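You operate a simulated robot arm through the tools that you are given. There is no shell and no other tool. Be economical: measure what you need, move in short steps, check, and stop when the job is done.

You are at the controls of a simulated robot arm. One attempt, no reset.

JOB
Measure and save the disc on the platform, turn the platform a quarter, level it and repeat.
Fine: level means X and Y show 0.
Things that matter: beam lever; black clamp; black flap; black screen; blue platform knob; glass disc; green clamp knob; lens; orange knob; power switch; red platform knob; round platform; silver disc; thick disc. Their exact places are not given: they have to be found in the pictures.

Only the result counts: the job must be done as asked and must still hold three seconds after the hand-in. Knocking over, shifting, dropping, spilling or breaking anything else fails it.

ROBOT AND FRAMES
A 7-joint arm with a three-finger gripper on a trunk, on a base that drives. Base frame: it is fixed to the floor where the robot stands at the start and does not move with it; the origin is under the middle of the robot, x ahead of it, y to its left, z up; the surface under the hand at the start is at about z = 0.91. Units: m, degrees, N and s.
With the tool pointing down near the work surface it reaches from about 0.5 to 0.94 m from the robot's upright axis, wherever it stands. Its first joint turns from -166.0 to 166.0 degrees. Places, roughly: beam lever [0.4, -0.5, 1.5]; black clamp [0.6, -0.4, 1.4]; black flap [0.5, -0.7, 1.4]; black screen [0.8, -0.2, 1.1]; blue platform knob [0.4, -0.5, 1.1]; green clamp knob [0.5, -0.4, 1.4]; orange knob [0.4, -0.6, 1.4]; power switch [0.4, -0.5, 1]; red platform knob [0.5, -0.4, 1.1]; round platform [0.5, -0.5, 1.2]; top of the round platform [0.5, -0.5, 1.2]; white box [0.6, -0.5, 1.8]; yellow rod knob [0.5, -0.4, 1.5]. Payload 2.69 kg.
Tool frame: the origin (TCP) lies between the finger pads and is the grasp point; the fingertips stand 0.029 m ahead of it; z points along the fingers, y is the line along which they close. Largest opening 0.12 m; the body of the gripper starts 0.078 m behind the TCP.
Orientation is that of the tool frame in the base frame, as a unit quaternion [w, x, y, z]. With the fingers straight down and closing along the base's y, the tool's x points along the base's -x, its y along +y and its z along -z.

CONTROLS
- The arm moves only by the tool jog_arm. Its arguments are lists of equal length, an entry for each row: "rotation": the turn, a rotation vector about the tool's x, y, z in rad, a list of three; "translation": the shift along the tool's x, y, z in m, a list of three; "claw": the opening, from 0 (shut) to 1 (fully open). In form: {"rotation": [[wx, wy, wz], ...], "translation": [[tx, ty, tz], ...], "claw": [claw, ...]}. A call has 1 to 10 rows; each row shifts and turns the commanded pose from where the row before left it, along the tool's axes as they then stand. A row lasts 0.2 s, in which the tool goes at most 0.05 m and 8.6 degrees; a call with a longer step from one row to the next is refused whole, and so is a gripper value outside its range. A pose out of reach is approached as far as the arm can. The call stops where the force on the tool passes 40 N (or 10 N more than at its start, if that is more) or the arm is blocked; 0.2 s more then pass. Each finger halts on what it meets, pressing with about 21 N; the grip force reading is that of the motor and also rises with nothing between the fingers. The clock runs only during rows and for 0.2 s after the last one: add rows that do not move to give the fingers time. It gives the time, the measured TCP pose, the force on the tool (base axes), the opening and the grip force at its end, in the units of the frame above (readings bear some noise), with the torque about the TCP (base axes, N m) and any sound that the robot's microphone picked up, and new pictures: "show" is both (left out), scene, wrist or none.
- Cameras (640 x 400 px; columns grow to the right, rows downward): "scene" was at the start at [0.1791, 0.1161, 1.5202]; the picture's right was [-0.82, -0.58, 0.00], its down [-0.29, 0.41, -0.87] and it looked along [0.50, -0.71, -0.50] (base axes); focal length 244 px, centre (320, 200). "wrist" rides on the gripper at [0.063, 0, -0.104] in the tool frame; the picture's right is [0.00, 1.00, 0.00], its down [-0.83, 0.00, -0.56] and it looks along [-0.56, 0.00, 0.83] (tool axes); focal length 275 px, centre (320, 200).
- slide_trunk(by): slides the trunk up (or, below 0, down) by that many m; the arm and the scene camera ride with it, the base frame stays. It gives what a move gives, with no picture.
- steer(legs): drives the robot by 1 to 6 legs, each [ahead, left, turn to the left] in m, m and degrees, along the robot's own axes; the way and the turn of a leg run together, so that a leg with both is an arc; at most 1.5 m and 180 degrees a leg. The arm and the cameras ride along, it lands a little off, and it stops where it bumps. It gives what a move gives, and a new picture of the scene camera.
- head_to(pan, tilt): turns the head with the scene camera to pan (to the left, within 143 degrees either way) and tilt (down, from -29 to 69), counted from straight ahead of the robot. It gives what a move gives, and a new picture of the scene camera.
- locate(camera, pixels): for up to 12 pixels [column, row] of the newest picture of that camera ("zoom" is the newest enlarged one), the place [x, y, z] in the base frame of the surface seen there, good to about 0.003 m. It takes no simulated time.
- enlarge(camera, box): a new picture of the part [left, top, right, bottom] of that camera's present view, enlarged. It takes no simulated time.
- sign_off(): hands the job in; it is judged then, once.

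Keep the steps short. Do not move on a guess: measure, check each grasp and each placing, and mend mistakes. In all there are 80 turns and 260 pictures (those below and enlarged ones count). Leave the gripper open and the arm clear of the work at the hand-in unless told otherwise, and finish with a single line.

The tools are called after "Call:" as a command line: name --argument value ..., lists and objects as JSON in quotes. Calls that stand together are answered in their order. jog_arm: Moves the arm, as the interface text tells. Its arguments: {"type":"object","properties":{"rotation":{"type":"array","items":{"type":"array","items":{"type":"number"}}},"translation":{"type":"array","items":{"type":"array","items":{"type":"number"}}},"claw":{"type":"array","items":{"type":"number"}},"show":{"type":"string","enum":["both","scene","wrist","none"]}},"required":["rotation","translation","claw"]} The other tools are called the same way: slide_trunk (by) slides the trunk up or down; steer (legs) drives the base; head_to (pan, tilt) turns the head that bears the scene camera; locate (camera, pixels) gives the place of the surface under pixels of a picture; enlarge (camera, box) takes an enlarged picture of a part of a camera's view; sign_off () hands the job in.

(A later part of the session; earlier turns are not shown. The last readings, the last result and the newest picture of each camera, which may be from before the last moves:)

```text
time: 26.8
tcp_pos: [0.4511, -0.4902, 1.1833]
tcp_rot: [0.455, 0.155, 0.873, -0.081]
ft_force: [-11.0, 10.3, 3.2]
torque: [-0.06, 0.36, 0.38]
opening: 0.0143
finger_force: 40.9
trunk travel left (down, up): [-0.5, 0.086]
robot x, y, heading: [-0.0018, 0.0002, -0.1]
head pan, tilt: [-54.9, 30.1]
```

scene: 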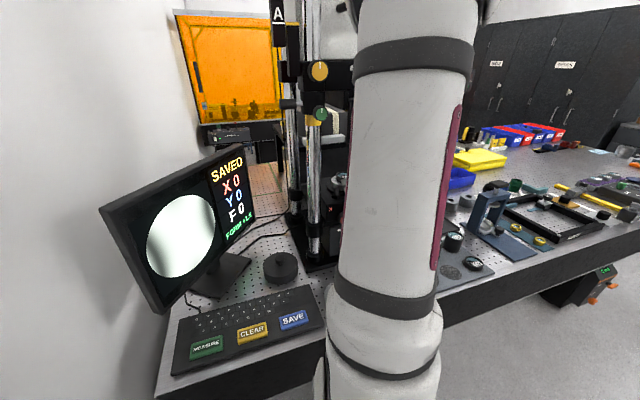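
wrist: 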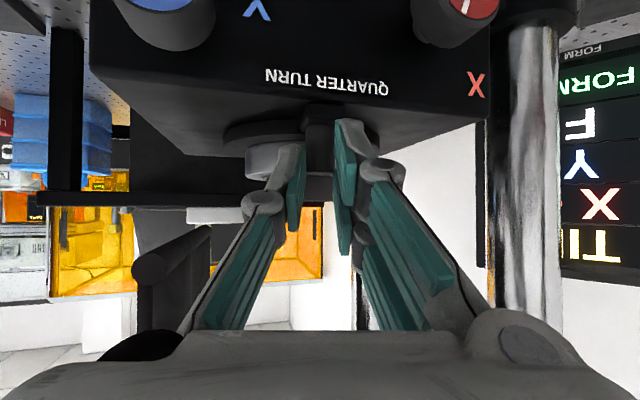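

Halfway, still slightly too tight. I'll widen by 1.5 mm and go on 30°, watching the handle at the lower left, which is about 8 cm above.

Call:
jog_arm --rotation '[[0, 0, 0], [0, 0, 0], [0, 0, 0], [0, 0, 0]]' --translation '[[0.00181, -0.0116, -0.0026], [-0.00024, -0.01201, 0.00033], [-0.00144, -0.01177, 0.00205], [0, 0, 0]]' --claw '[0, 0, 0, 0]' --show "wrist"

Call:
enlarge --camera "wrist" --box '[220, 50, 420, 180]'

```text
time: 27.8
tcp_pos: [0.4383, -0.5236, 1.1861]
tcp_rot: [0.457, 0.156, 0.872, -0.083]
ft_force: [-23.2, 0.0, 24.1]
torque: [-0.01, -0.23, -0.36]
opening: 0.0
finger_force: 27.9
trunk travel left (down, up): [-0.5, 0.086]
robot x, y, heading: [-0.0006, 0.0006, 0.2]
head pan, tilt: [-54.9, 30.1]
```

wrist: 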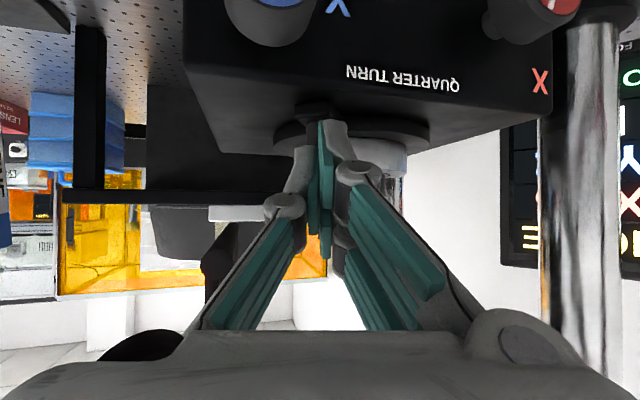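

```text
3.08 times, centred on (320, 115) of wrist
```

zoom: 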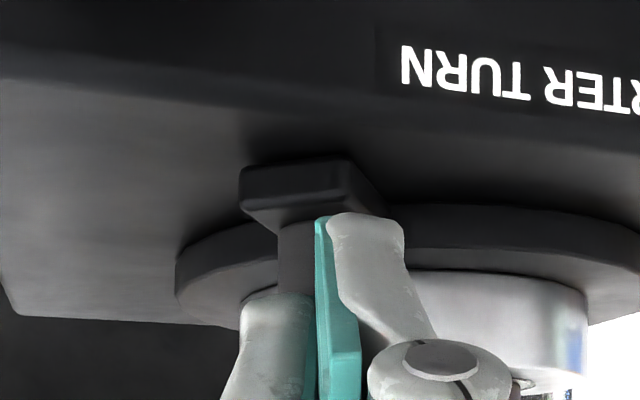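

The peg slipped out of the pads and the tips now press against it. I'll back off 2.5 cm along the tool axis at once and look.

Call:
jog_arm --rotation '[[0, 0, 0], [0, 0, 0], [0, 0, 0]]' --translation '[[0, 0, -0.015], [0, 0, -0.025], [0, 0, 0]]' --claw '[0, 0.2, 0.4]' --show "wrist"

Call:
enlarge --camera "wrist" --box '[220, 50, 420, 180]'

```text
time: 28.6
tcp_pos: [0.4114, -0.51, 1.2054]
tcp_rot: [0.456, 0.154, 0.873, -0.079]
ft_force: [-0.1, 0.5, -0.3]
torque: [0.01, 0.0, -0.01]
opening: 0.0482
finger_force: 0.1
trunk travel left (down, up): [-0.5, 0.086]
robot x, y, heading: [-0.002, -0.0002, 0.1]
head pan, tilt: [-54.9, 30.1]
```

wrist: 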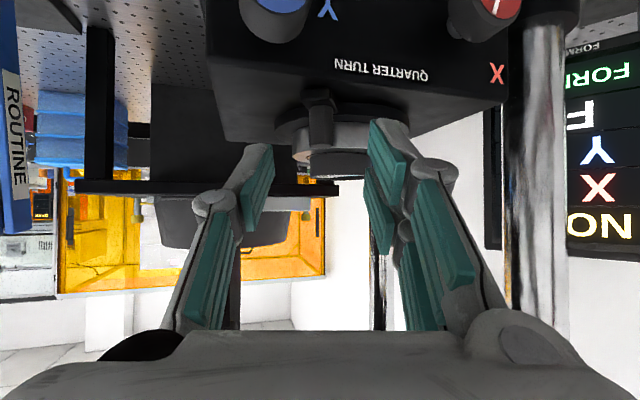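

```text
3.08 times, centred on (320, 115) of wrist
```

zoom: 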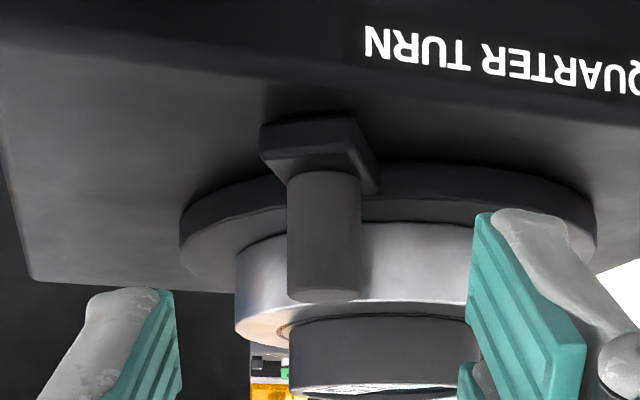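

The peg stands at zoom (323,240), nearly at the robot side. I'll measure its place and the ring edges to fix the centre and the turned angle.

Call:
locate --camera "zoom" --pixels '[[323, 200], [323, 260], [292, 230], [356, 230], [240, 310], [235, 260], [420, 260], [390, 200], [185, 240], [265, 160], [355, 150]]'

Call:
enlarge --camera "wrist" --box '[480, 40, 640, 260]'

```text
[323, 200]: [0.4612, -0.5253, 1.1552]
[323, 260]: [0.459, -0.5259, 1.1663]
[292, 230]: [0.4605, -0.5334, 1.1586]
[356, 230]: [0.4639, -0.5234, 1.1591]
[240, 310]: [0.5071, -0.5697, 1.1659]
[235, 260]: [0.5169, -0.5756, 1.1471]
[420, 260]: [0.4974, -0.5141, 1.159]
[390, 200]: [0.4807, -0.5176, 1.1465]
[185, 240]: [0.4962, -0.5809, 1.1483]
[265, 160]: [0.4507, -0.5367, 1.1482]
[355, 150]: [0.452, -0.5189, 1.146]
```

```text
1.82 times, centred on (560, 150) of wrist
```

zoom: 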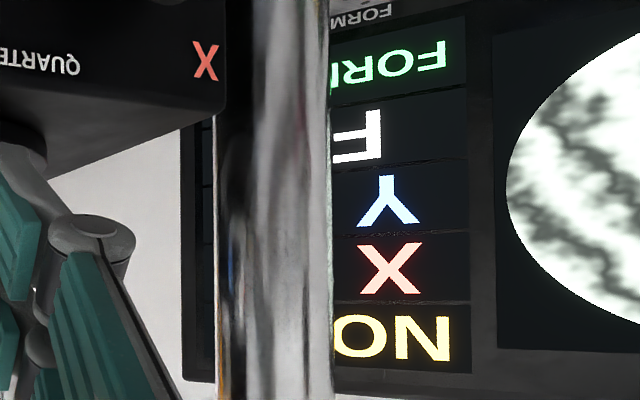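

From the chord, the platform has turned about 74–75° about the centre (0.535, -0.535), so 15° remain. I'll re-grip the peg at (0.4665, -0.528), deeper and lower this time.

Call:
jog_arm --rotation '[[0, 0, 0], [0, 0, 0], [0, 0, 0], [0, 0, 0]]' --translation '[[-0.0015, 0.0019, 0.02], [0, 0, 0.018], [0, 0, 0.007], [0, 0, 0]]' --claw '[0.25, 0.25, 0.25, 0.25]' --show "wrist"

Call:
enlarge --camera "wrist" --box '[220, 50, 420, 180]'

```text
time: 29.6
tcp_pos: [0.4465, -0.5217, 1.1812]
tcp_rot: [0.456, 0.154, 0.873, -0.08]
ft_force: [0.0, -0.3, -0.2]
torque: [0.0, -0.02, 0.02]
opening: 0.0299
finger_force: 0.0
trunk travel left (down, up): [-0.5, 0.086]
robot x, y, heading: [0.0026, 0.0041, -0.2]
head pan, tilt: [-54.9, 30.1]
```

wrist: 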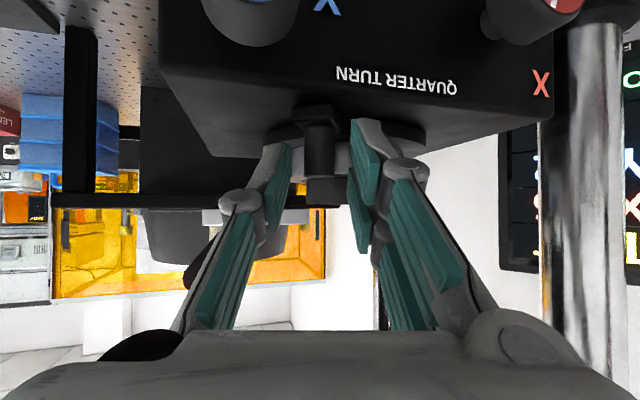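

```text
3.08 times, centred on (320, 115) of wrist
```

zoom: 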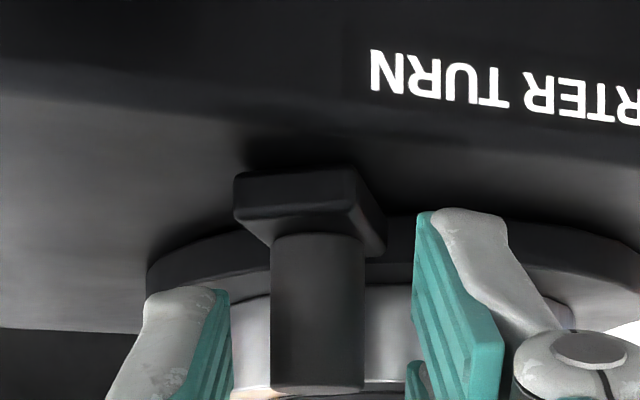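

The peg is centred between the pads, so I'll advance 8 mm and close.

Call:
jog_arm --rotation '[[0, 0, 0], [0, 0, 0], [0, 0, 0], [0, 0, 0], [0, 0, 0]]' --translation '[[0, -0.0005, 0.008], [0, 0, 0], [0, 0, 0], [0, 0, 0], [0, 0, 0]]' --claw '[0.25, 0.2, 0.14, 0.08, 0.0]' --show "none"

```text
time: 30.8
tcp_pos: [0.4528, -0.5247, 1.1765]
tcp_rot: [0.456, 0.154, 0.873, -0.08]
ft_force: [1.6, -0.9, -0.7]
torque: [0.23, -0.1, -0.08]
opening: 0.0172
finger_force: 42.7
trunk travel left (down, up): [-0.5, 0.086]
robot x, y, heading: [-0.0007, 0.0004, 0.0]
head pan, tilt: [-54.9, 30.1]
```

Gripped again with little side load. I'll move the remaining ~15° in small steps.

Call:
jog_arm --rotation '[[0, 0, 0], [0, 0, 0], [0, 0, 0], [0, 0, 0], [0, 0, 0]]' --translation '[[-0.00084, -0.0044, 0.00119], [-0.00083, -0.0044, 0.00119], [-0.00118, -0.0042, 0.00169], [-0.00118, -0.0042, 0.00169], [0, 0, 0]]' --claw '[0, 0, 0, 0, 0]' --show "wrist"

Call:
enlarge --camera "wrist" --box '[220, 50, 420, 180]'

```text
time: 32.0
tcp_pos: [0.4519, -0.5416, 1.1778]
tcp_rot: [0.457, 0.154, 0.873, -0.079]
ft_force: [-14.6, 26.9, 10.0]
torque: [1.14, 0.29, 0.41]
opening: 0.0164
finger_force: 42.0
trunk travel left (down, up): [-0.5, 0.086]
robot x, y, heading: [-0.0017, -0.0007, -0.3]
head pan, tilt: [-54.9, 30.1]
```

wrist: 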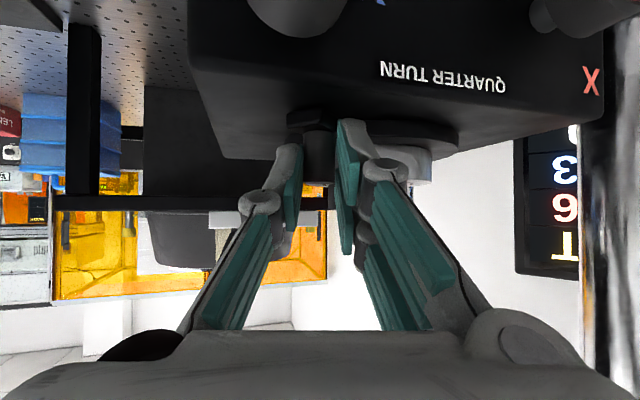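

```text
3.08 times, centred on (320, 115) of wrist
```

zoom: 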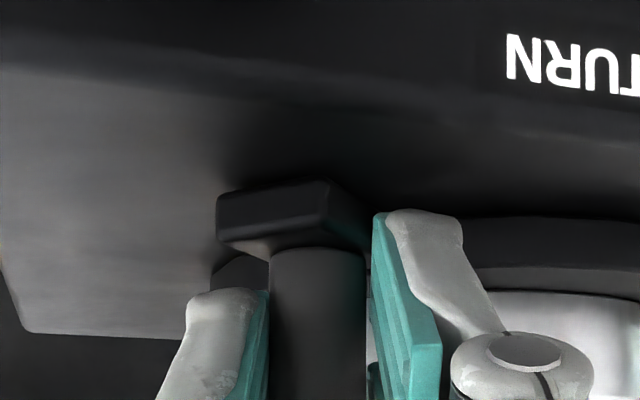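

A 27 N push back shows the quarter stop is reached, and the screen shows TILT with numbers (6, 3). I'll open and back off along the tool axis.

Call:
jog_arm --rotation '[[0, 0, 0], [0, 0, 0], [0, 0, 0], [0, 0, 0], [0, 0, 0], [0, 0, 0]]' --translation '[[0, 0.001, 0], [0, 0, 0], [0, 0, -0.02], [0, 0, -0.03], [0, 0, -0.03], [0, 0, 0]]' --claw '[0.15, 0.28, 0.28, 0.28, 0.28, 0.28]'

Call:
enlarge --camera "wrist" --box '[220, 50, 420, 180]'

Call:
enlarge --camera "scene" --box '[100, 140, 260, 310]'

```text
time: 33.4
tcp_pos: [0.3916, -0.5199, 1.2225]
tcp_rot: [0.455, 0.155, 0.873, -0.081]
ft_force: [-0.3, 1.0, 0.8]
torque: [0.02, 0.02, -0.02]
opening: 0.0337
finger_force: 0.1
trunk travel left (down, up): [-0.5, 0.086]
robot x, y, heading: [0.0012, 0.0012, -0.1]
head pan, tilt: [-54.9, 30.1]
```

scene: 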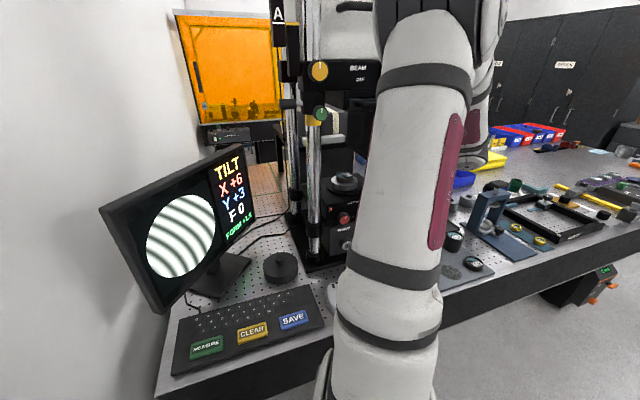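
wrist: 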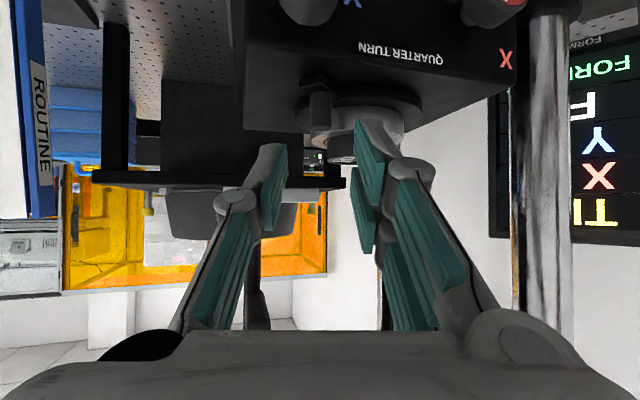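

```text
3.08 times, centred on (320, 115) of wrist
```

zoom: 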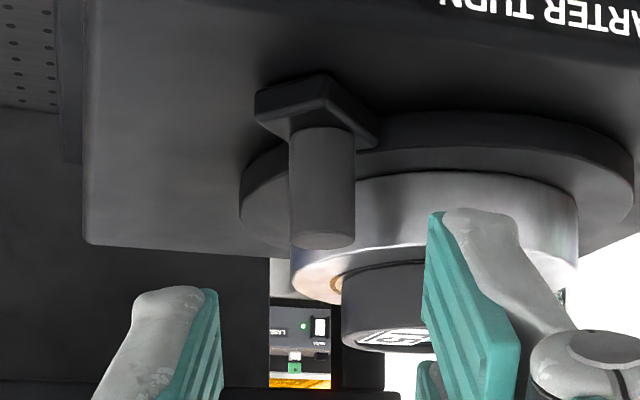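

```text
2.35 times, centred on (180, 225) of scene
```

zoom: 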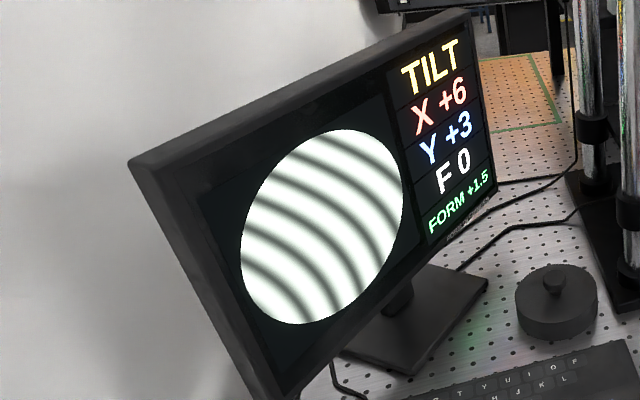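

The screen reads X +6, Y +3, F 0, and the peg stays put. Next come the knobs on the front panel, so I'll check the peg's place and measure the X and Y knob faces.

Call:
locate --camera "zoom" --pixels '[[320, 200]]'

Call:
enlarge --camera "scene" --box '[300, 150, 380, 260]'

Call:
locate --camera "wrist" --pixels '[[320, 110]]'

```text
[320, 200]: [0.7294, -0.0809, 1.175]
```

```text
3.64 times, centred on (340, 205) of scene
```

zoom: 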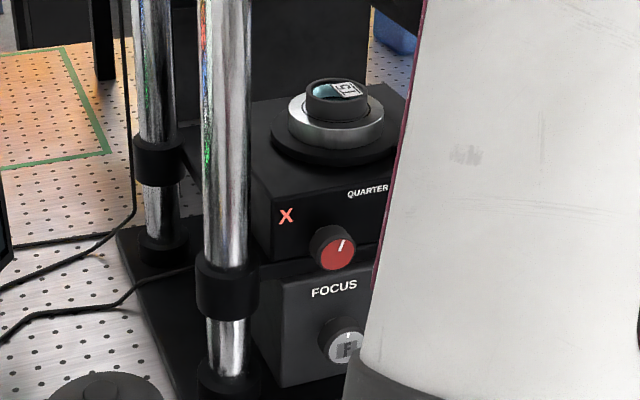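

```text
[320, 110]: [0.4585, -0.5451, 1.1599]
```

The peg is at 190°, so the turn was 90°. Now I'll measure the X knob.

Call:
locate --camera "zoom" --pixels '[[337, 257], [324, 255], [350, 252], [338, 242], [338, 268], [314, 245], [340, 228], [350, 230], [280, 240], [300, 180], [370, 210], [345, 345]]'

```text
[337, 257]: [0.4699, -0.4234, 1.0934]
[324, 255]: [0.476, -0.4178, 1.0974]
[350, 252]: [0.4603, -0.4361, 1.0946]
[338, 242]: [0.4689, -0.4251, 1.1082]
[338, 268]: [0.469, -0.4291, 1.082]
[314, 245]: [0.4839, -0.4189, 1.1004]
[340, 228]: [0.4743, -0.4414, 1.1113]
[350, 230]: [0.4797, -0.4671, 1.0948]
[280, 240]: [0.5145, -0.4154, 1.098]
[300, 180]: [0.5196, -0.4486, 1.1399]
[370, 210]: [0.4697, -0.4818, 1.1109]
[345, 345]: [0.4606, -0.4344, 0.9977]
```

X knob: face centre about (0.469, -0.4265, 1.095), sticking out 3 cm along (-0.83, 0.56, 0). I'll back off, level the tool and yaw it to face the panel squarely.

Call:
jog_arm --rotation '[[0, 0, 0], [0, 0, 0], [0, 0, 0], [0, -0.1222, 0], [0, -0.1222, 0], [0, -0.1222, 0], [0, -0.1222, 0], [0, -0.1222, 0], [0.122, 0, 0], [0.122, 0, 0]]' --translation '[[0.0163, 0.018, -0.0233], [0.0163, 0.018, -0.0233], [0.0163, 0.018, -0.0233], [0, 0, 0], [0, 0, 0], [0, 0, 0], [0, 0, 0], [0, 0, 0], [0, 0, 0], [0, 0, 0]]' --claw '[0.5, 0.5, 0.5, 0.5, 0.5, 0.5, 0.5, 0.5, 0.5, 0.5]'

```text
time: 35.6
tcp_pos: [0.329, -0.4394, 1.2235]
tcp_rot: [0.677, 0.207, 0.675, -0.208]
ft_force: [0.3, -0.6, -0.2]
torque: [-0.02, 0.02, 0.0]
opening: 0.0601
finger_force: 0.0
trunk travel left (down, up): [-0.5, 0.086]
robot x, y, heading: [0.0015, 0.0024, 0.1]
head pan, tilt: [-54.9, 30.1]
```

scene: 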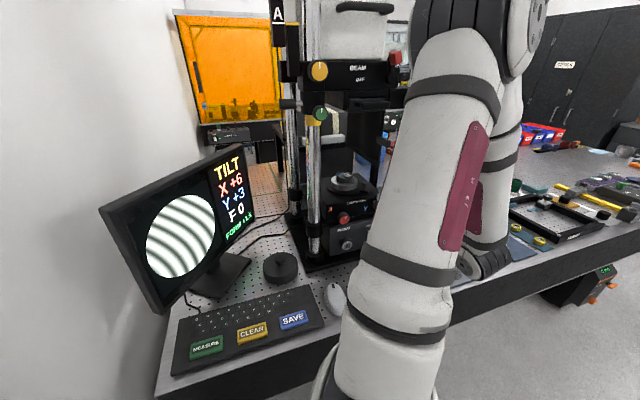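
wrist: 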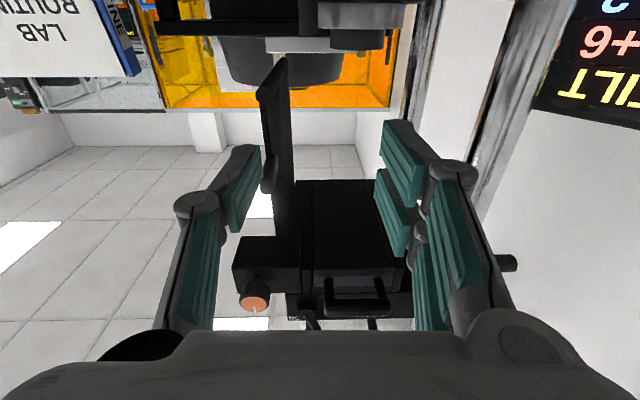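

Tool is level. I'll move to a pose 6 cm in front of the X knob.

Call:
jog_arm --rotation '[[0, 0, 0], [0, 0, 0], [0, 0, 0], [0, 0, 0], [0, 0, 0]]' --translation '[[0.0321, 0.0222, 0.0122], [0.0321, 0.0222, 0.0122], [0.0321, 0.0222, 0.0122], [0.0321, 0.0222, 0.0122], [0, 0, 0]]' --claw '[0.5, 0.5, 0.5, 0.5, 0.5]'

Call:
enlarge --camera "wrist" --box '[180, 20, 420, 180]'

```text
time: 36.8
tcp_pos: [0.4233, -0.402, 1.098]
tcp_rot: [0.676, 0.208, 0.676, -0.206]
ft_force: [-0.2, -0.3, -0.1]
torque: [0.0, 0.01, 0.0]
opening: 0.0601
finger_force: 0.2
out of reach, approached as far as the arm can: row 3, 4
trunk travel left (down, up): [-0.5, 0.086]
robot x, y, heading: [0.002, 0.0048, 0.1]
head pan, tilt: [-54.9, 30.1]
```

scene: 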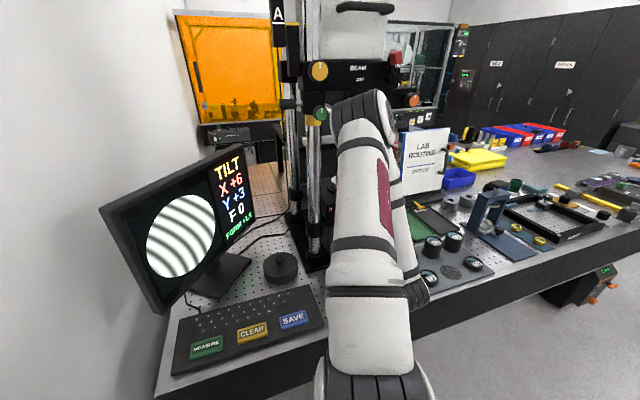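
wrist: 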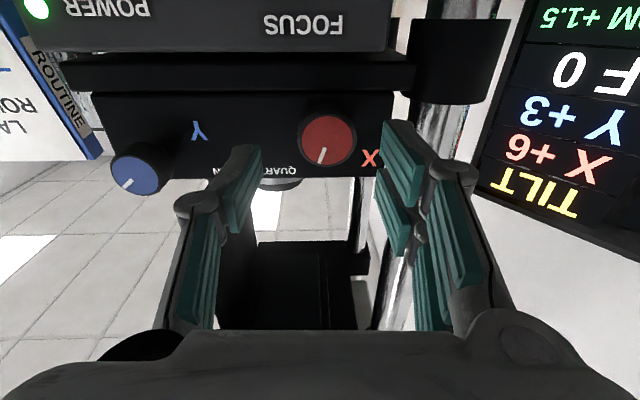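

```text
2.50 times, centred on (300, 100) of wrist
```

zoom: 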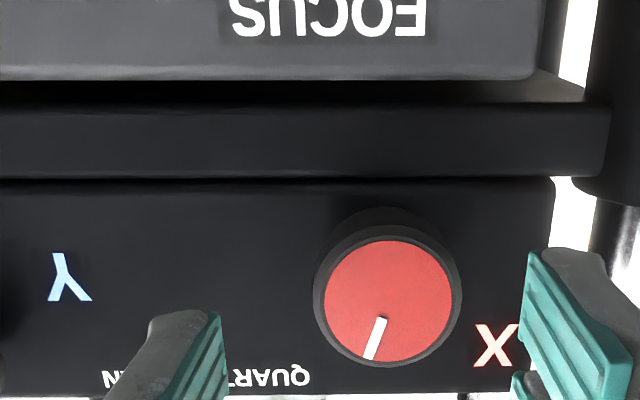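

The arm is cramped: the tool stopped at its near-reach limit. Everything in front is free, so I'll drive the robot straight back 0.14 m, which moves the tool away from the instrument.

Call:
steer --legs '[[-0.14, 0, 0]]'

```text
time: 38.1
tcp_pos: [0.282, -0.402, 1.0971]
tcp_rot: [0.676, 0.208, 0.676, -0.204]
ft_force: [0.6, 1.0, -0.3]
torque: [0.01, 0.01, 0.02]
opening: 0.0599
finger_force: 0.0
trunk travel left (down, up): [-0.5, 0.086]
robot x, y, heading: [-0.1393, -0.0003, 0.0]
head pan, tilt: [-54.9, 30.1]
```

scene: 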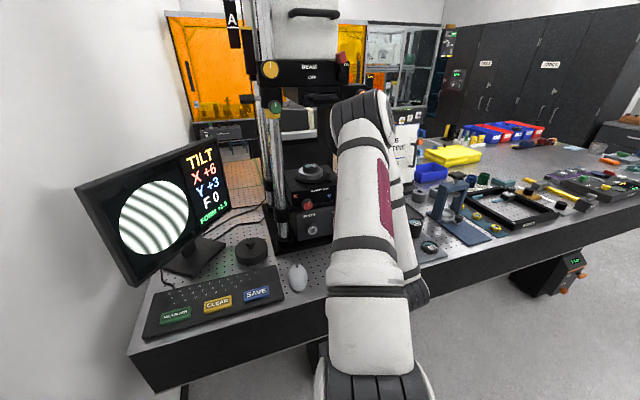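

Now I have room. I'll return to 6 cm in front of the X knob.

Call:
jog_arm --rotation '[[0, 0, 0], [0, 0, 0], [0, 0, 0], [0, 0, 0], [0, 0, 0]]' --translation '[[0.0005, 0.021, 0.025], [0.0005, 0.021, 0.025], [0.0005, 0.021, 0.025], [0.0005, 0.021, 0.025], [0, 0, 0]]' --claw '[0.5, 0.5, 0.5, 0.5, 0.5]' --show "wrist"

Call:
enlarge --camera "wrist" --box '[180, 20, 420, 180]'

```text
time: 39.3
tcp_pos: [0.4118, -0.3866, 1.0955]
tcp_rot: [0.676, 0.209, 0.676, -0.205]
ft_force: [-0.1, 0.2, 0.1]
torque: [0.01, 0.01, 0.01]
opening: 0.0601
finger_force: 0.0
trunk travel left (down, up): [-0.5, 0.086]
robot x, y, heading: [-0.1384, 0.0001, 0.0]
head pan, tilt: [-54.9, 30.1]
```

wrist: 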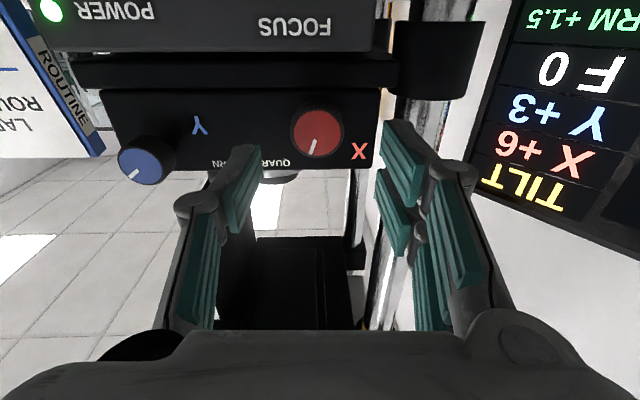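

```text
2.50 times, centred on (300, 100) of wrist
```

zoom: 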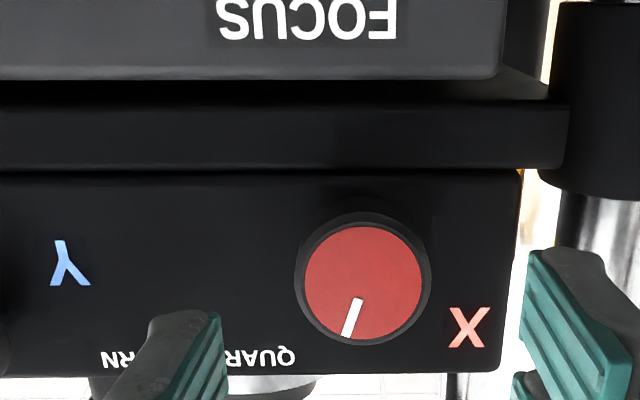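

Both knobs and the screen are visible in the wrist camera. I'll measure the knob faces precisely.

Call:
locate --camera "zoom" --pixels '[[362, 283], [310, 283], [416, 283], [362, 232], [362, 335], [250, 260], [470, 260]]'

Call:
locate --camera "wrist" --pixels '[[138, 165], [120, 165], [156, 163], [138, 182], [138, 150]]'

```text
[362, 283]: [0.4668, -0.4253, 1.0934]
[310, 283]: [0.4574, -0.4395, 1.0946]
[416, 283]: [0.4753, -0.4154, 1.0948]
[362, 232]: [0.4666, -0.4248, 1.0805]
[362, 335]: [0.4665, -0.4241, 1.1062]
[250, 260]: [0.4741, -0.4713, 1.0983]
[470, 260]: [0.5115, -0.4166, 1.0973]
```

```text
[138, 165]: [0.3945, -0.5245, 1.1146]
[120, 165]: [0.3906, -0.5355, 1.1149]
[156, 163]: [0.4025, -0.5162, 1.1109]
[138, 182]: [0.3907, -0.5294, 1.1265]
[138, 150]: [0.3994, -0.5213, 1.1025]
```

X knob face centre is (0.4667, -0.4258, 1.094) and Y is about (0.396, -0.525, 1.113). I'll advance on X to 6 mm before its face and close on the rim.

Call:
jog_arm --rotation '[[0, 0, 0], [0, 0, 0], [0, 0, 0], [0, 0, 0], [0, 0, 0], [0, 0, 0], [0, 0, 0]]' --translation '[[0.0015, -0.0019, 0.03], [0, 0, 0.02], [0, 0, 0.011], [0, 0, 0], [0, 0, 0], [0, 0, 0], [0, 0, 0]]' --claw '[0.5, 0.5, 0.5, 0.4, 0.3, 0.2, 0.1]' --show "wrist"

Call:
enlarge --camera "wrist" --box '[180, 20, 420, 180]'

```text
time: 40.9
tcp_pos: [0.4624, -0.4246, 1.0943]
tcp_rot: [0.676, 0.208, 0.676, -0.206]
ft_force: [0.6, -0.8, 0.8]
torque: [0.05, 0.0, -0.4]
opening: 0.035
finger_force: 44.6
trunk travel left (down, up): [-0.5, 0.086]
robot x, y, heading: [-0.1406, 0.0023, 0.1]
head pan, tilt: [-54.9, 30.1]
```

wrist: 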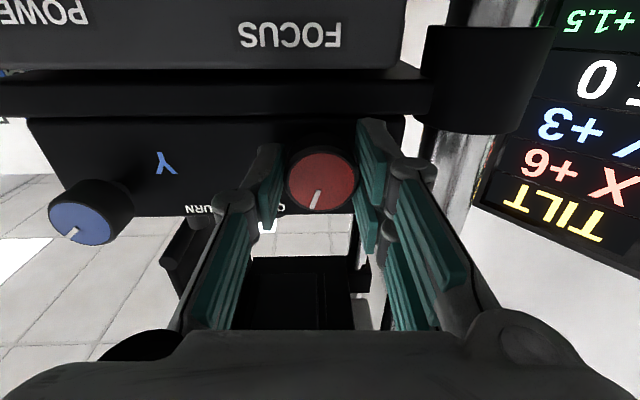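

```text
2.50 times, centred on (300, 100) of wrist
```

zoom: 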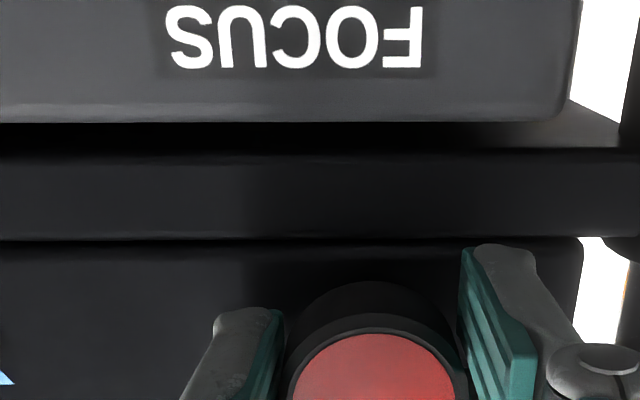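

The knob is gripped at 35 mm with balanced forces. I'll turn it +17° about the tool axis and read X.

Call:
jog_arm --rotation '[[0, 0, 0.145], [0, 0, 0.145], [0, 0, 0], [0, 0, 0]]' --translation '[[0, 0, 0], [0, 0, 0], [0, 0, 0], [0, 0, 0]]' --claw '[0.1, 0.1, 0.1, 0.1]' --show "both"

Call:
enlarge --camera "scene" --box '[70, 130, 230, 290]'

```text
time: 41.9
tcp_pos: [0.4614, -0.4237, 1.0938]
tcp_rot: [0.699, 0.304, 0.639, -0.106]
ft_force: [1.9, -0.8, 3.6]
torque: [0.1, 0.13, -0.27]
opening: 0.035
finger_force: 44.8
trunk travel left (down, up): [-0.5, 0.086]
robot x, y, heading: [-0.139, 0.0006, -0.3]
head pan, tilt: [-54.9, 30.1]
```

scene: 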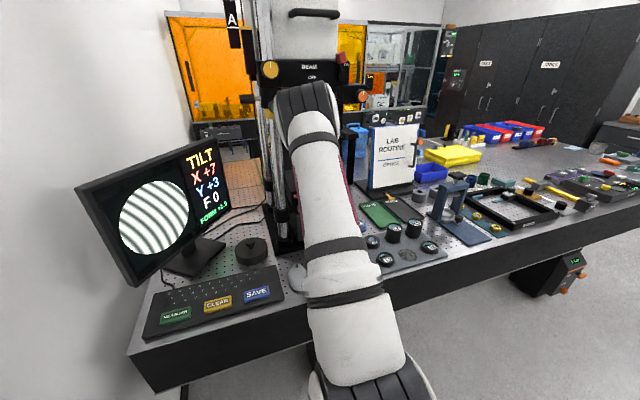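
wrist: 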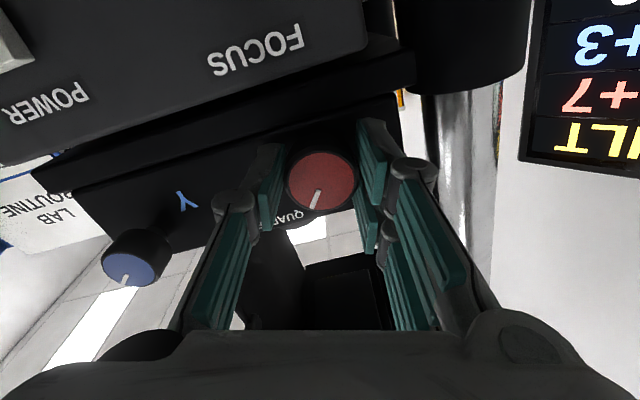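

```text
2.50 times, centred on (150, 210) of scene
```

zoom: 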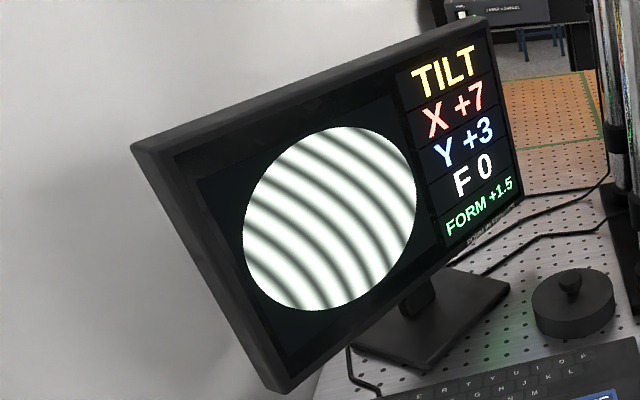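

X went to +7, so the other sense lowers it, at about 17° per unit. I'll turn back 66° and read.

Call:
jog_arm --rotation '[[0, 0, -0.145], [0, 0, -0.145], [0, 0, -0.145], [0, 0, -0.145], [0, 0, -0.145], [0, 0, -0.145], [0, 0, -0.145], [0, 0, -0.145], [0, 0, 0]]' --translation '[[0, 0, 0], [0, 0, 0], [0, 0, 0], [0, 0, 0], [0, 0, 0], [0, 0, 0], [0, 0, 0], [0, 0, 0], [0, 0, 0]]' --claw '[0.1, 0.1, 0.1, 0.1, 0.1, 0.1, 0.1, 0.1, 0.1]' --show "both"

Call:
enlarge --camera "scene" --box '[70, 130, 230, 290]'

```text
time: 42.9
tcp_pos: [0.4622, -0.4257, 1.0949]
tcp_rot: [0.649, 0.117, 0.703, -0.266]
ft_force: [15.5, -4.6, -8.0]
torque: [0.03, 0.12, -0.49]
opening: 0.0356
finger_force: 45.1
out of reach, approached as far as the arm can: row 3, 4
trunk travel left (down, up): [-0.5, 0.086]
robot x, y, heading: [-0.1412, -0.0022, 0.1]
head pan, tilt: [-54.9, 30.1]
stopped in row 4: the force on the tool passed its limit at 48 N (the readings are from after the stop); the commanded pose is now the measured one
```

scene: 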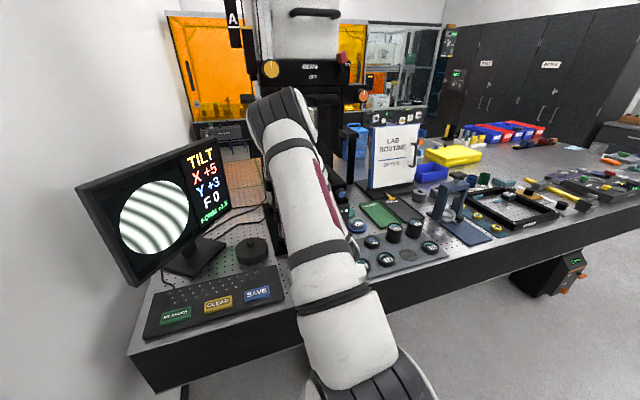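
wrist: 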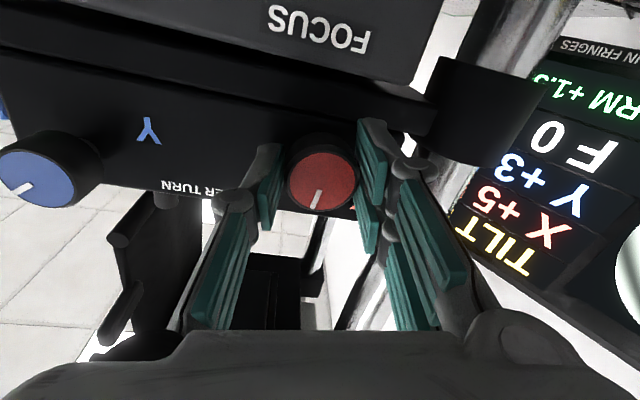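

```text
2.50 times, centred on (150, 210) of scene
```

zoom: 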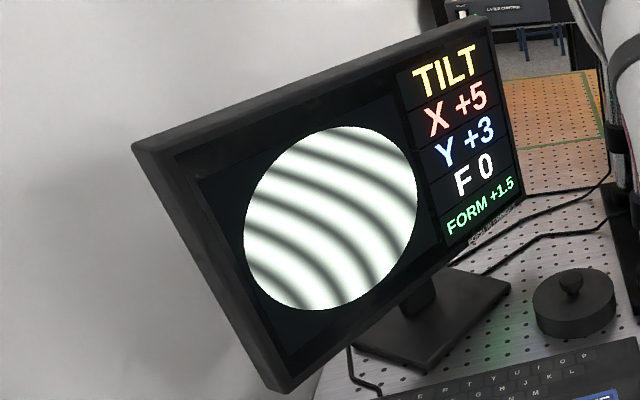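

X is +5, and the wrist roll has reached its limit on this side. I'll release, back off 5 cm and roll +80° to get room. First I'll measure the ledge below the knob.

Call:
locate --camera "wrist" --pixels '[[230, 95], [230, 75], [250, 45], [200, 130], [240, 118], [440, 100], [320, 185]]'

Call:
jog_arm --rotation '[[0, 0, 0], [0, 0, 0], [0, 0, 0], [0, 0, 0]]' --translation '[[0, 0, 0], [0, 0, 0], [0, 0, -0.02], [0, 0, -0.03]]' --claw '[0.3, 0.45, 0.45, 0.45]' --show "none"

```text
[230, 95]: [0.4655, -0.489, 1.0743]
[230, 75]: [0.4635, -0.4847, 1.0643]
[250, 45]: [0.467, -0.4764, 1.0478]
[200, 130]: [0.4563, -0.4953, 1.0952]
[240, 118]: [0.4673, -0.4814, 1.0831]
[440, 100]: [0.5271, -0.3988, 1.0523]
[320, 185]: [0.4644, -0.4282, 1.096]
```

```text
time: 43.9
tcp_pos: [0.4166, -0.4008, 1.0969]
tcp_rot: [0.649, 0.117, 0.702, -0.269]
ft_force: [-0.5, -0.1, 0.2]
torque: [0.0, 0.03, 0.03]
opening: 0.054
finger_force: 0.1
trunk travel left (down, up): [-0.5, 0.086]
robot x, y, heading: [-0.1399, -0.0018, -0.1]
head pan, tilt: [-54.9, 30.1]
```

The ledge is flush with the panel, so vertical finger positions are fine. I'll roll +83°.

Call:
jog_arm --rotation '[[0, 0, 0.145], [0, 0, 0.145], [0, 0, 0.145], [0, 0, 0.145], [0, 0, 0.145], [0, 0, 0.145], [0, 0, 0.145], [0, 0, 0.145], [0, 0, 0.145], [0, 0, 0.145]]' --translation '[[0, 0, 0], [0, 0, 0], [0, 0, 0], [0, 0, 0], [0, 0, 0], [0, 0, 0], [0, 0, 0], [0, 0, 0], [0, 0, 0], [0, 0, 0]]' --claw '[0.45, 0.45, 0.45, 0.45, 0.45, 0.45, 0.45, 0.45, 0.45, 0.45]' --show "wrist"

```text
time: 46.1
tcp_pos: [0.417, -0.3985, 1.0968]
tcp_rot: [0.664, 0.554, 0.447, 0.23]
ft_force: [-0.5, 0.3, 0.3]
torque: [0.03, -0.03, -0.01]
opening: 0.0539
finger_force: 0.0
trunk travel left (down, up): [-0.5, 0.086]
robot x, y, heading: [-0.1407, 0.0014, -0.2]
head pan, tilt: [-54.9, 30.1]
```

wrist: 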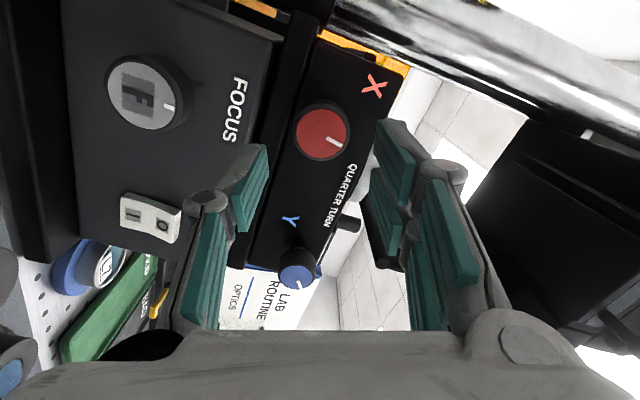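

Axis check done; I need +3.7 mm sideways and 50 mm forward. I'll advance and close on the knob.

Call:
jog_arm --rotation '[[0, 0, 0], [0, 0, 0], [0, 0, 0], [0, 0, 0], [0, 0, 0], [0, 0, 0]]' --translation '[[0.0037, -0.0008, 0.02], [0, 0, 0.02], [0, 0, 0.0105], [0, 0, 0], [0, 0, 0], [0, 0, 0]]' --claw '[0.45, 0.45, 0.45, 0.3, 0.2, 0.1]' --show "wrist"

```text
time: 47.5
tcp_pos: [0.461, -0.4216, 1.096]
tcp_rot: [0.665, 0.552, 0.447, 0.23]
ft_force: [2.6, 1.4, 9.7]
torque: [-0.16, -0.21, 0.09]
opening: 0.0353
finger_force: 45.1
trunk travel left (down, up): [-0.5, 0.086]
robot x, y, heading: [-0.1398, 0.0005, 0.1]
head pan, tilt: [-54.9, 30.1]
```

wrist: 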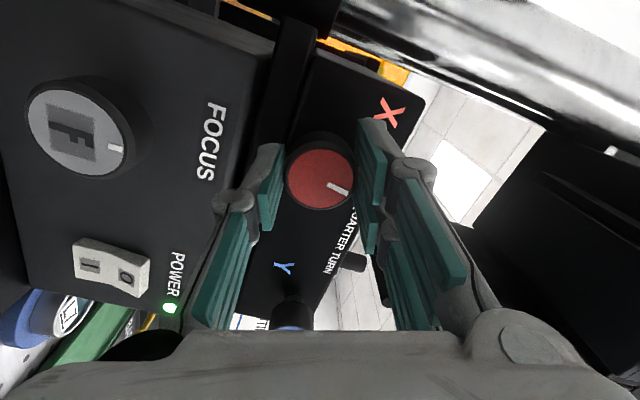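

Gripped, with a small upward load that I'll relieve by 1 mm. I'll turn -58° and read.

Call:
jog_arm --rotation '[[0, 0, 0], [0, 0, -0.145], [0, 0, -0.145], [0, 0, -0.145], [0, 0, -0.145], [0, 0, -0.145], [0, 0, -0.145], [0, 0, -0.145], [0, 0, 0], [0, 0, 0]]' --translation '[[0, 0.001, 0], [0, 0, 0], [0, 0, 0], [0, 0, 0], [0, 0, 0], [0, 0, 0], [0, 0, 0], [0, 0, 0], [0, 0, 0], [0, 0, 0]]' --claw '[0.1, 0.1, 0.1, 0.1, 0.1, 0.1, 0.1, 0.1, 0.1, 0.1]' --show "scene"

Call:
enlarge --camera "scene" --box '[70, 130, 230, 290]'

```text
time: 49.7
tcp_pos: [0.4611, -0.4229, 1.0958]
tcp_rot: [0.691, 0.266, 0.66, -0.123]
ft_force: [1.1, -10.9, -1.1]
torque: [0.05, 0.05, -1.19]
opening: 0.0357
finger_force: 45.1
trunk travel left (down, up): [-0.5, 0.086]
robot x, y, heading: [-0.1384, 0.0038, 0.1]
head pan, tilt: [-54.9, 30.1]
```

scene: 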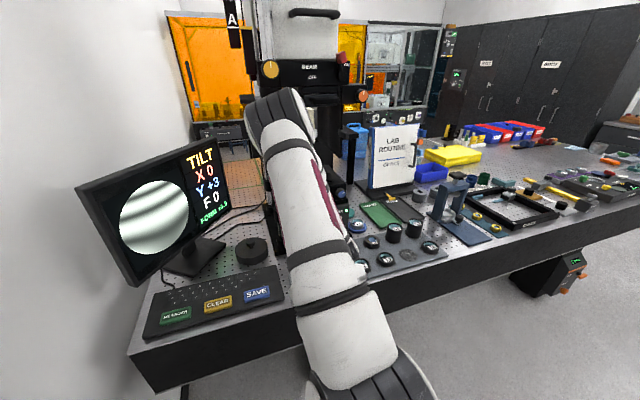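

```text
2.50 times, centred on (150, 210) of scene
```

zoom: 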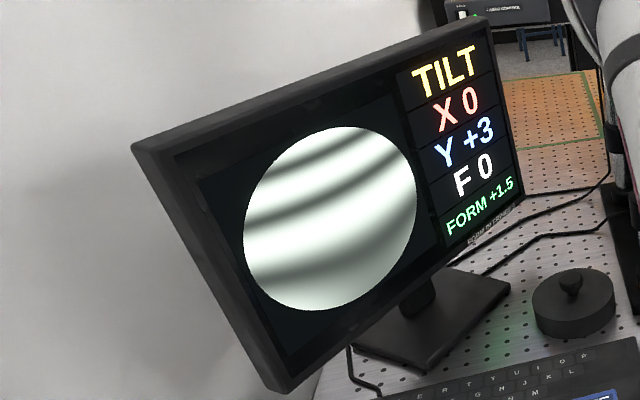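

X reads 0 (about 12° per unit). I'll release, back off 7 cm, roll +33° for turning room, and look at the Y knob.

Call:
jog_arm --rotation '[[0, 0, 0], [0, 0, 0], [0, 0, 0], [0, 0, 0], [0, 0, 0], [0, 0, 0.145], [0, 0, 0.145], [0, 0, 0.145], [0, 0, 0.145], [0, 0, 0]]' --translation '[[0, 0, 0], [0, 0, 0], [0, 0, -0.02], [0, 0, -0.03], [0, 0, -0.03], [0, 0, 0], [0, 0, 0], [0, 0, 0], [0, 0, 0], [0, 0, 0]]' --claw '[0.3, 0.5, 0.5, 0.5, 0.5, 0.5, 0.5, 0.5, 0.5, 0.5]'

Call:
enlarge --camera "scene" --box '[70, 130, 230, 290]'

```text
time: 51.9
tcp_pos: [0.3925, -0.3808, 1.0976]
tcp_rot: [0.698, 0.444, 0.556, 0.081]
ft_force: [0.5, 0.2, 0.9]
torque: [0.0, 0.02, 0.01]
opening: 0.0601
finger_force: 0.2
trunk travel left (down, up): [-0.5, 0.086]
robot x, y, heading: [-0.1382, 0.0002, 0.0]
head pan, tilt: [-54.9, 30.1]
```

scene: 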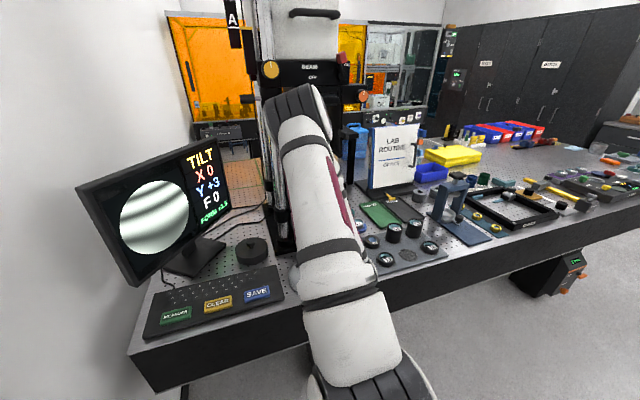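
wrist: 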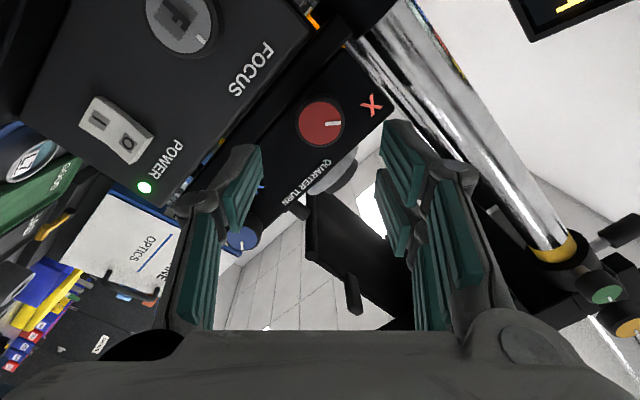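

```text
2.50 times, centred on (150, 210) of scene
```

zoom: 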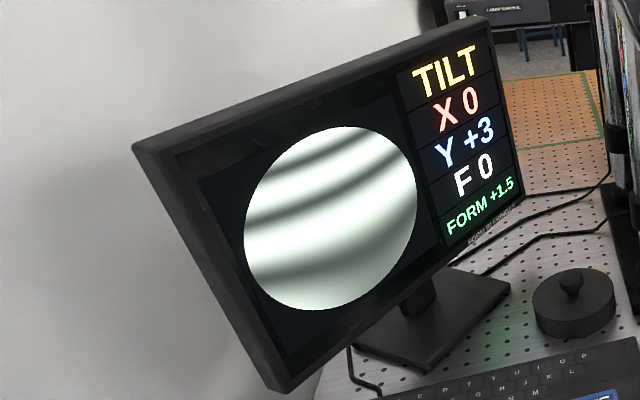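

X holds at 0. I'll re-measure the Y knob at about (243,238) from here.

Call:
enlarge --camera "wrist" --box '[200, 180, 300, 280]'

Call:
locate --camera "wrist" --pixels '[[241, 239], [241, 250], [241, 229], [231, 240], [255, 235], [321, 125]]'

```text
4.00 times, centred on (250, 230) of wrist
```

zoom: 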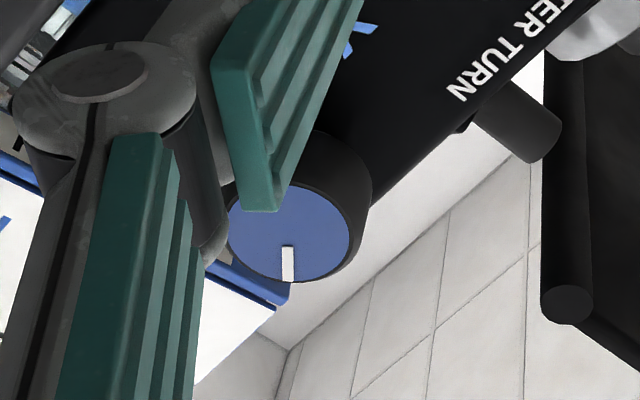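

```text
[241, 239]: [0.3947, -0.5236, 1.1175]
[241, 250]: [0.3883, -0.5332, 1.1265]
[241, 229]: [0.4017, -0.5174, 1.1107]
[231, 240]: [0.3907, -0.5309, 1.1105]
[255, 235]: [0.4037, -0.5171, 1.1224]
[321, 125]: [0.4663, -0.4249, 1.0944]
```

Y face centre is about (0.3955, -0.5245, 1.116). I'll move to 6 cm in front of it.

Call:
jog_arm --rotation '[[0, 0, 0], [0, 0, 0], [0, 0, 0], [0, 0, 0], [0, 0, 0]]' --translation '[[-0.0247, -0.0179, 0.0046], [-0.0247, -0.0179, 0.0046], [-0.0247, -0.0179, 0.0046], [-0.0247, -0.0179, 0.0046], [0, 0, 0]]' --claw '[0.5, 0.5, 0.5, 0.5, 0.5]' --show "wrist"

Call:
enlarge --camera "wrist" --box '[240, 60, 400, 180]'

```text
time: 53.1
tcp_pos: [0.3454, -0.4932, 1.1145]
tcp_rot: [0.697, 0.444, 0.557, 0.081]
ft_force: [0.1, -0.1, 0.5]
torque: [-0.02, 0.0, -0.02]
opening: 0.0598
finger_force: 0.0
trunk travel left (down, up): [-0.5, 0.086]
robot x, y, heading: [-0.1404, -0.0017, 0.0]
head pan, tilt: [-54.9, 30.1]
```

wrist: 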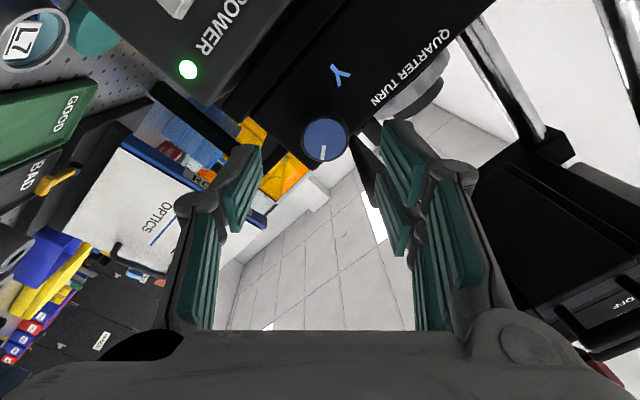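

```text
3.33 times, centred on (320, 120) of wrist
```

zoom: 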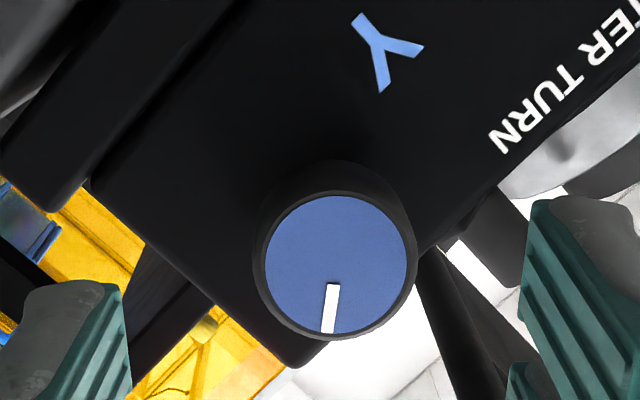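

Good view of the Y knob. I'll measure its face and the dark rod behind it.

Call:
locate --camera "zoom" --pixels '[[336, 265], [270, 265], [402, 265], [336, 205], [336, 325], [440, 290], [495, 240], [200, 200], [460, 340]]'

```text
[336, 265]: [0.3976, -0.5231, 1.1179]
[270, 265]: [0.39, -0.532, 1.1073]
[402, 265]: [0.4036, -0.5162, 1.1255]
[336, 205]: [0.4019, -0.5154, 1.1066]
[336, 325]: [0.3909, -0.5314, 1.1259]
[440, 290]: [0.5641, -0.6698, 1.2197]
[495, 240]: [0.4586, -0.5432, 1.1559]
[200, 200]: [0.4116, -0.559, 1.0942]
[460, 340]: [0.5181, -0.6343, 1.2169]
```

F_Y = (0.3966, -0.5236, 1.1166), and the rod is far behind. I'll advance 53 mm and close.

Call:
jog_arm --rotation '[[0, 0, 0], [0, 0, 0], [0, 0, 0], [0, 0, 0], [0, 0, 0], [0, 0, 0]]' --translation '[[-0.001, 0.0031, 0.02], [0, 0, 0.02], [0, 0, 0.013], [0, 0, 0], [0, 0, 0], [0, 0, 0]]' --claw '[0.5, 0.5, 0.5, 0.35, 0.2, 0.1]' --show "wrist"

```text
time: 54.5
tcp_pos: [0.3925, -0.5195, 1.1162]
tcp_rot: [0.698, 0.444, 0.557, 0.081]
ft_force: [1.3, -4.5, -2.4]
torque: [0.04, 0.05, -0.24]
opening: 0.0317
finger_force: 45.2
trunk travel left (down, up): [-0.5, 0.086]
robot x, y, heading: [-0.1414, 0.0013, -0.0]
head pan, tilt: [-54.9, 30.1]
```

wrist: 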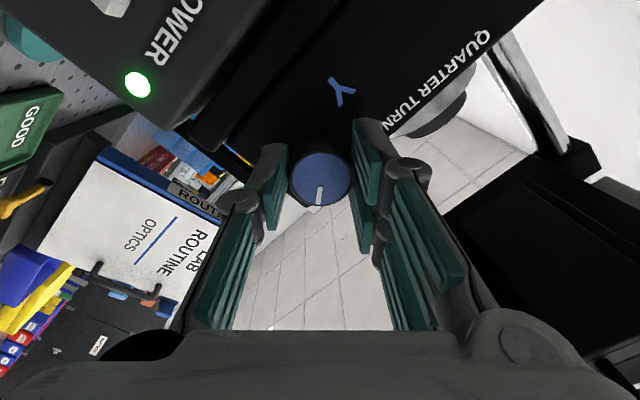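

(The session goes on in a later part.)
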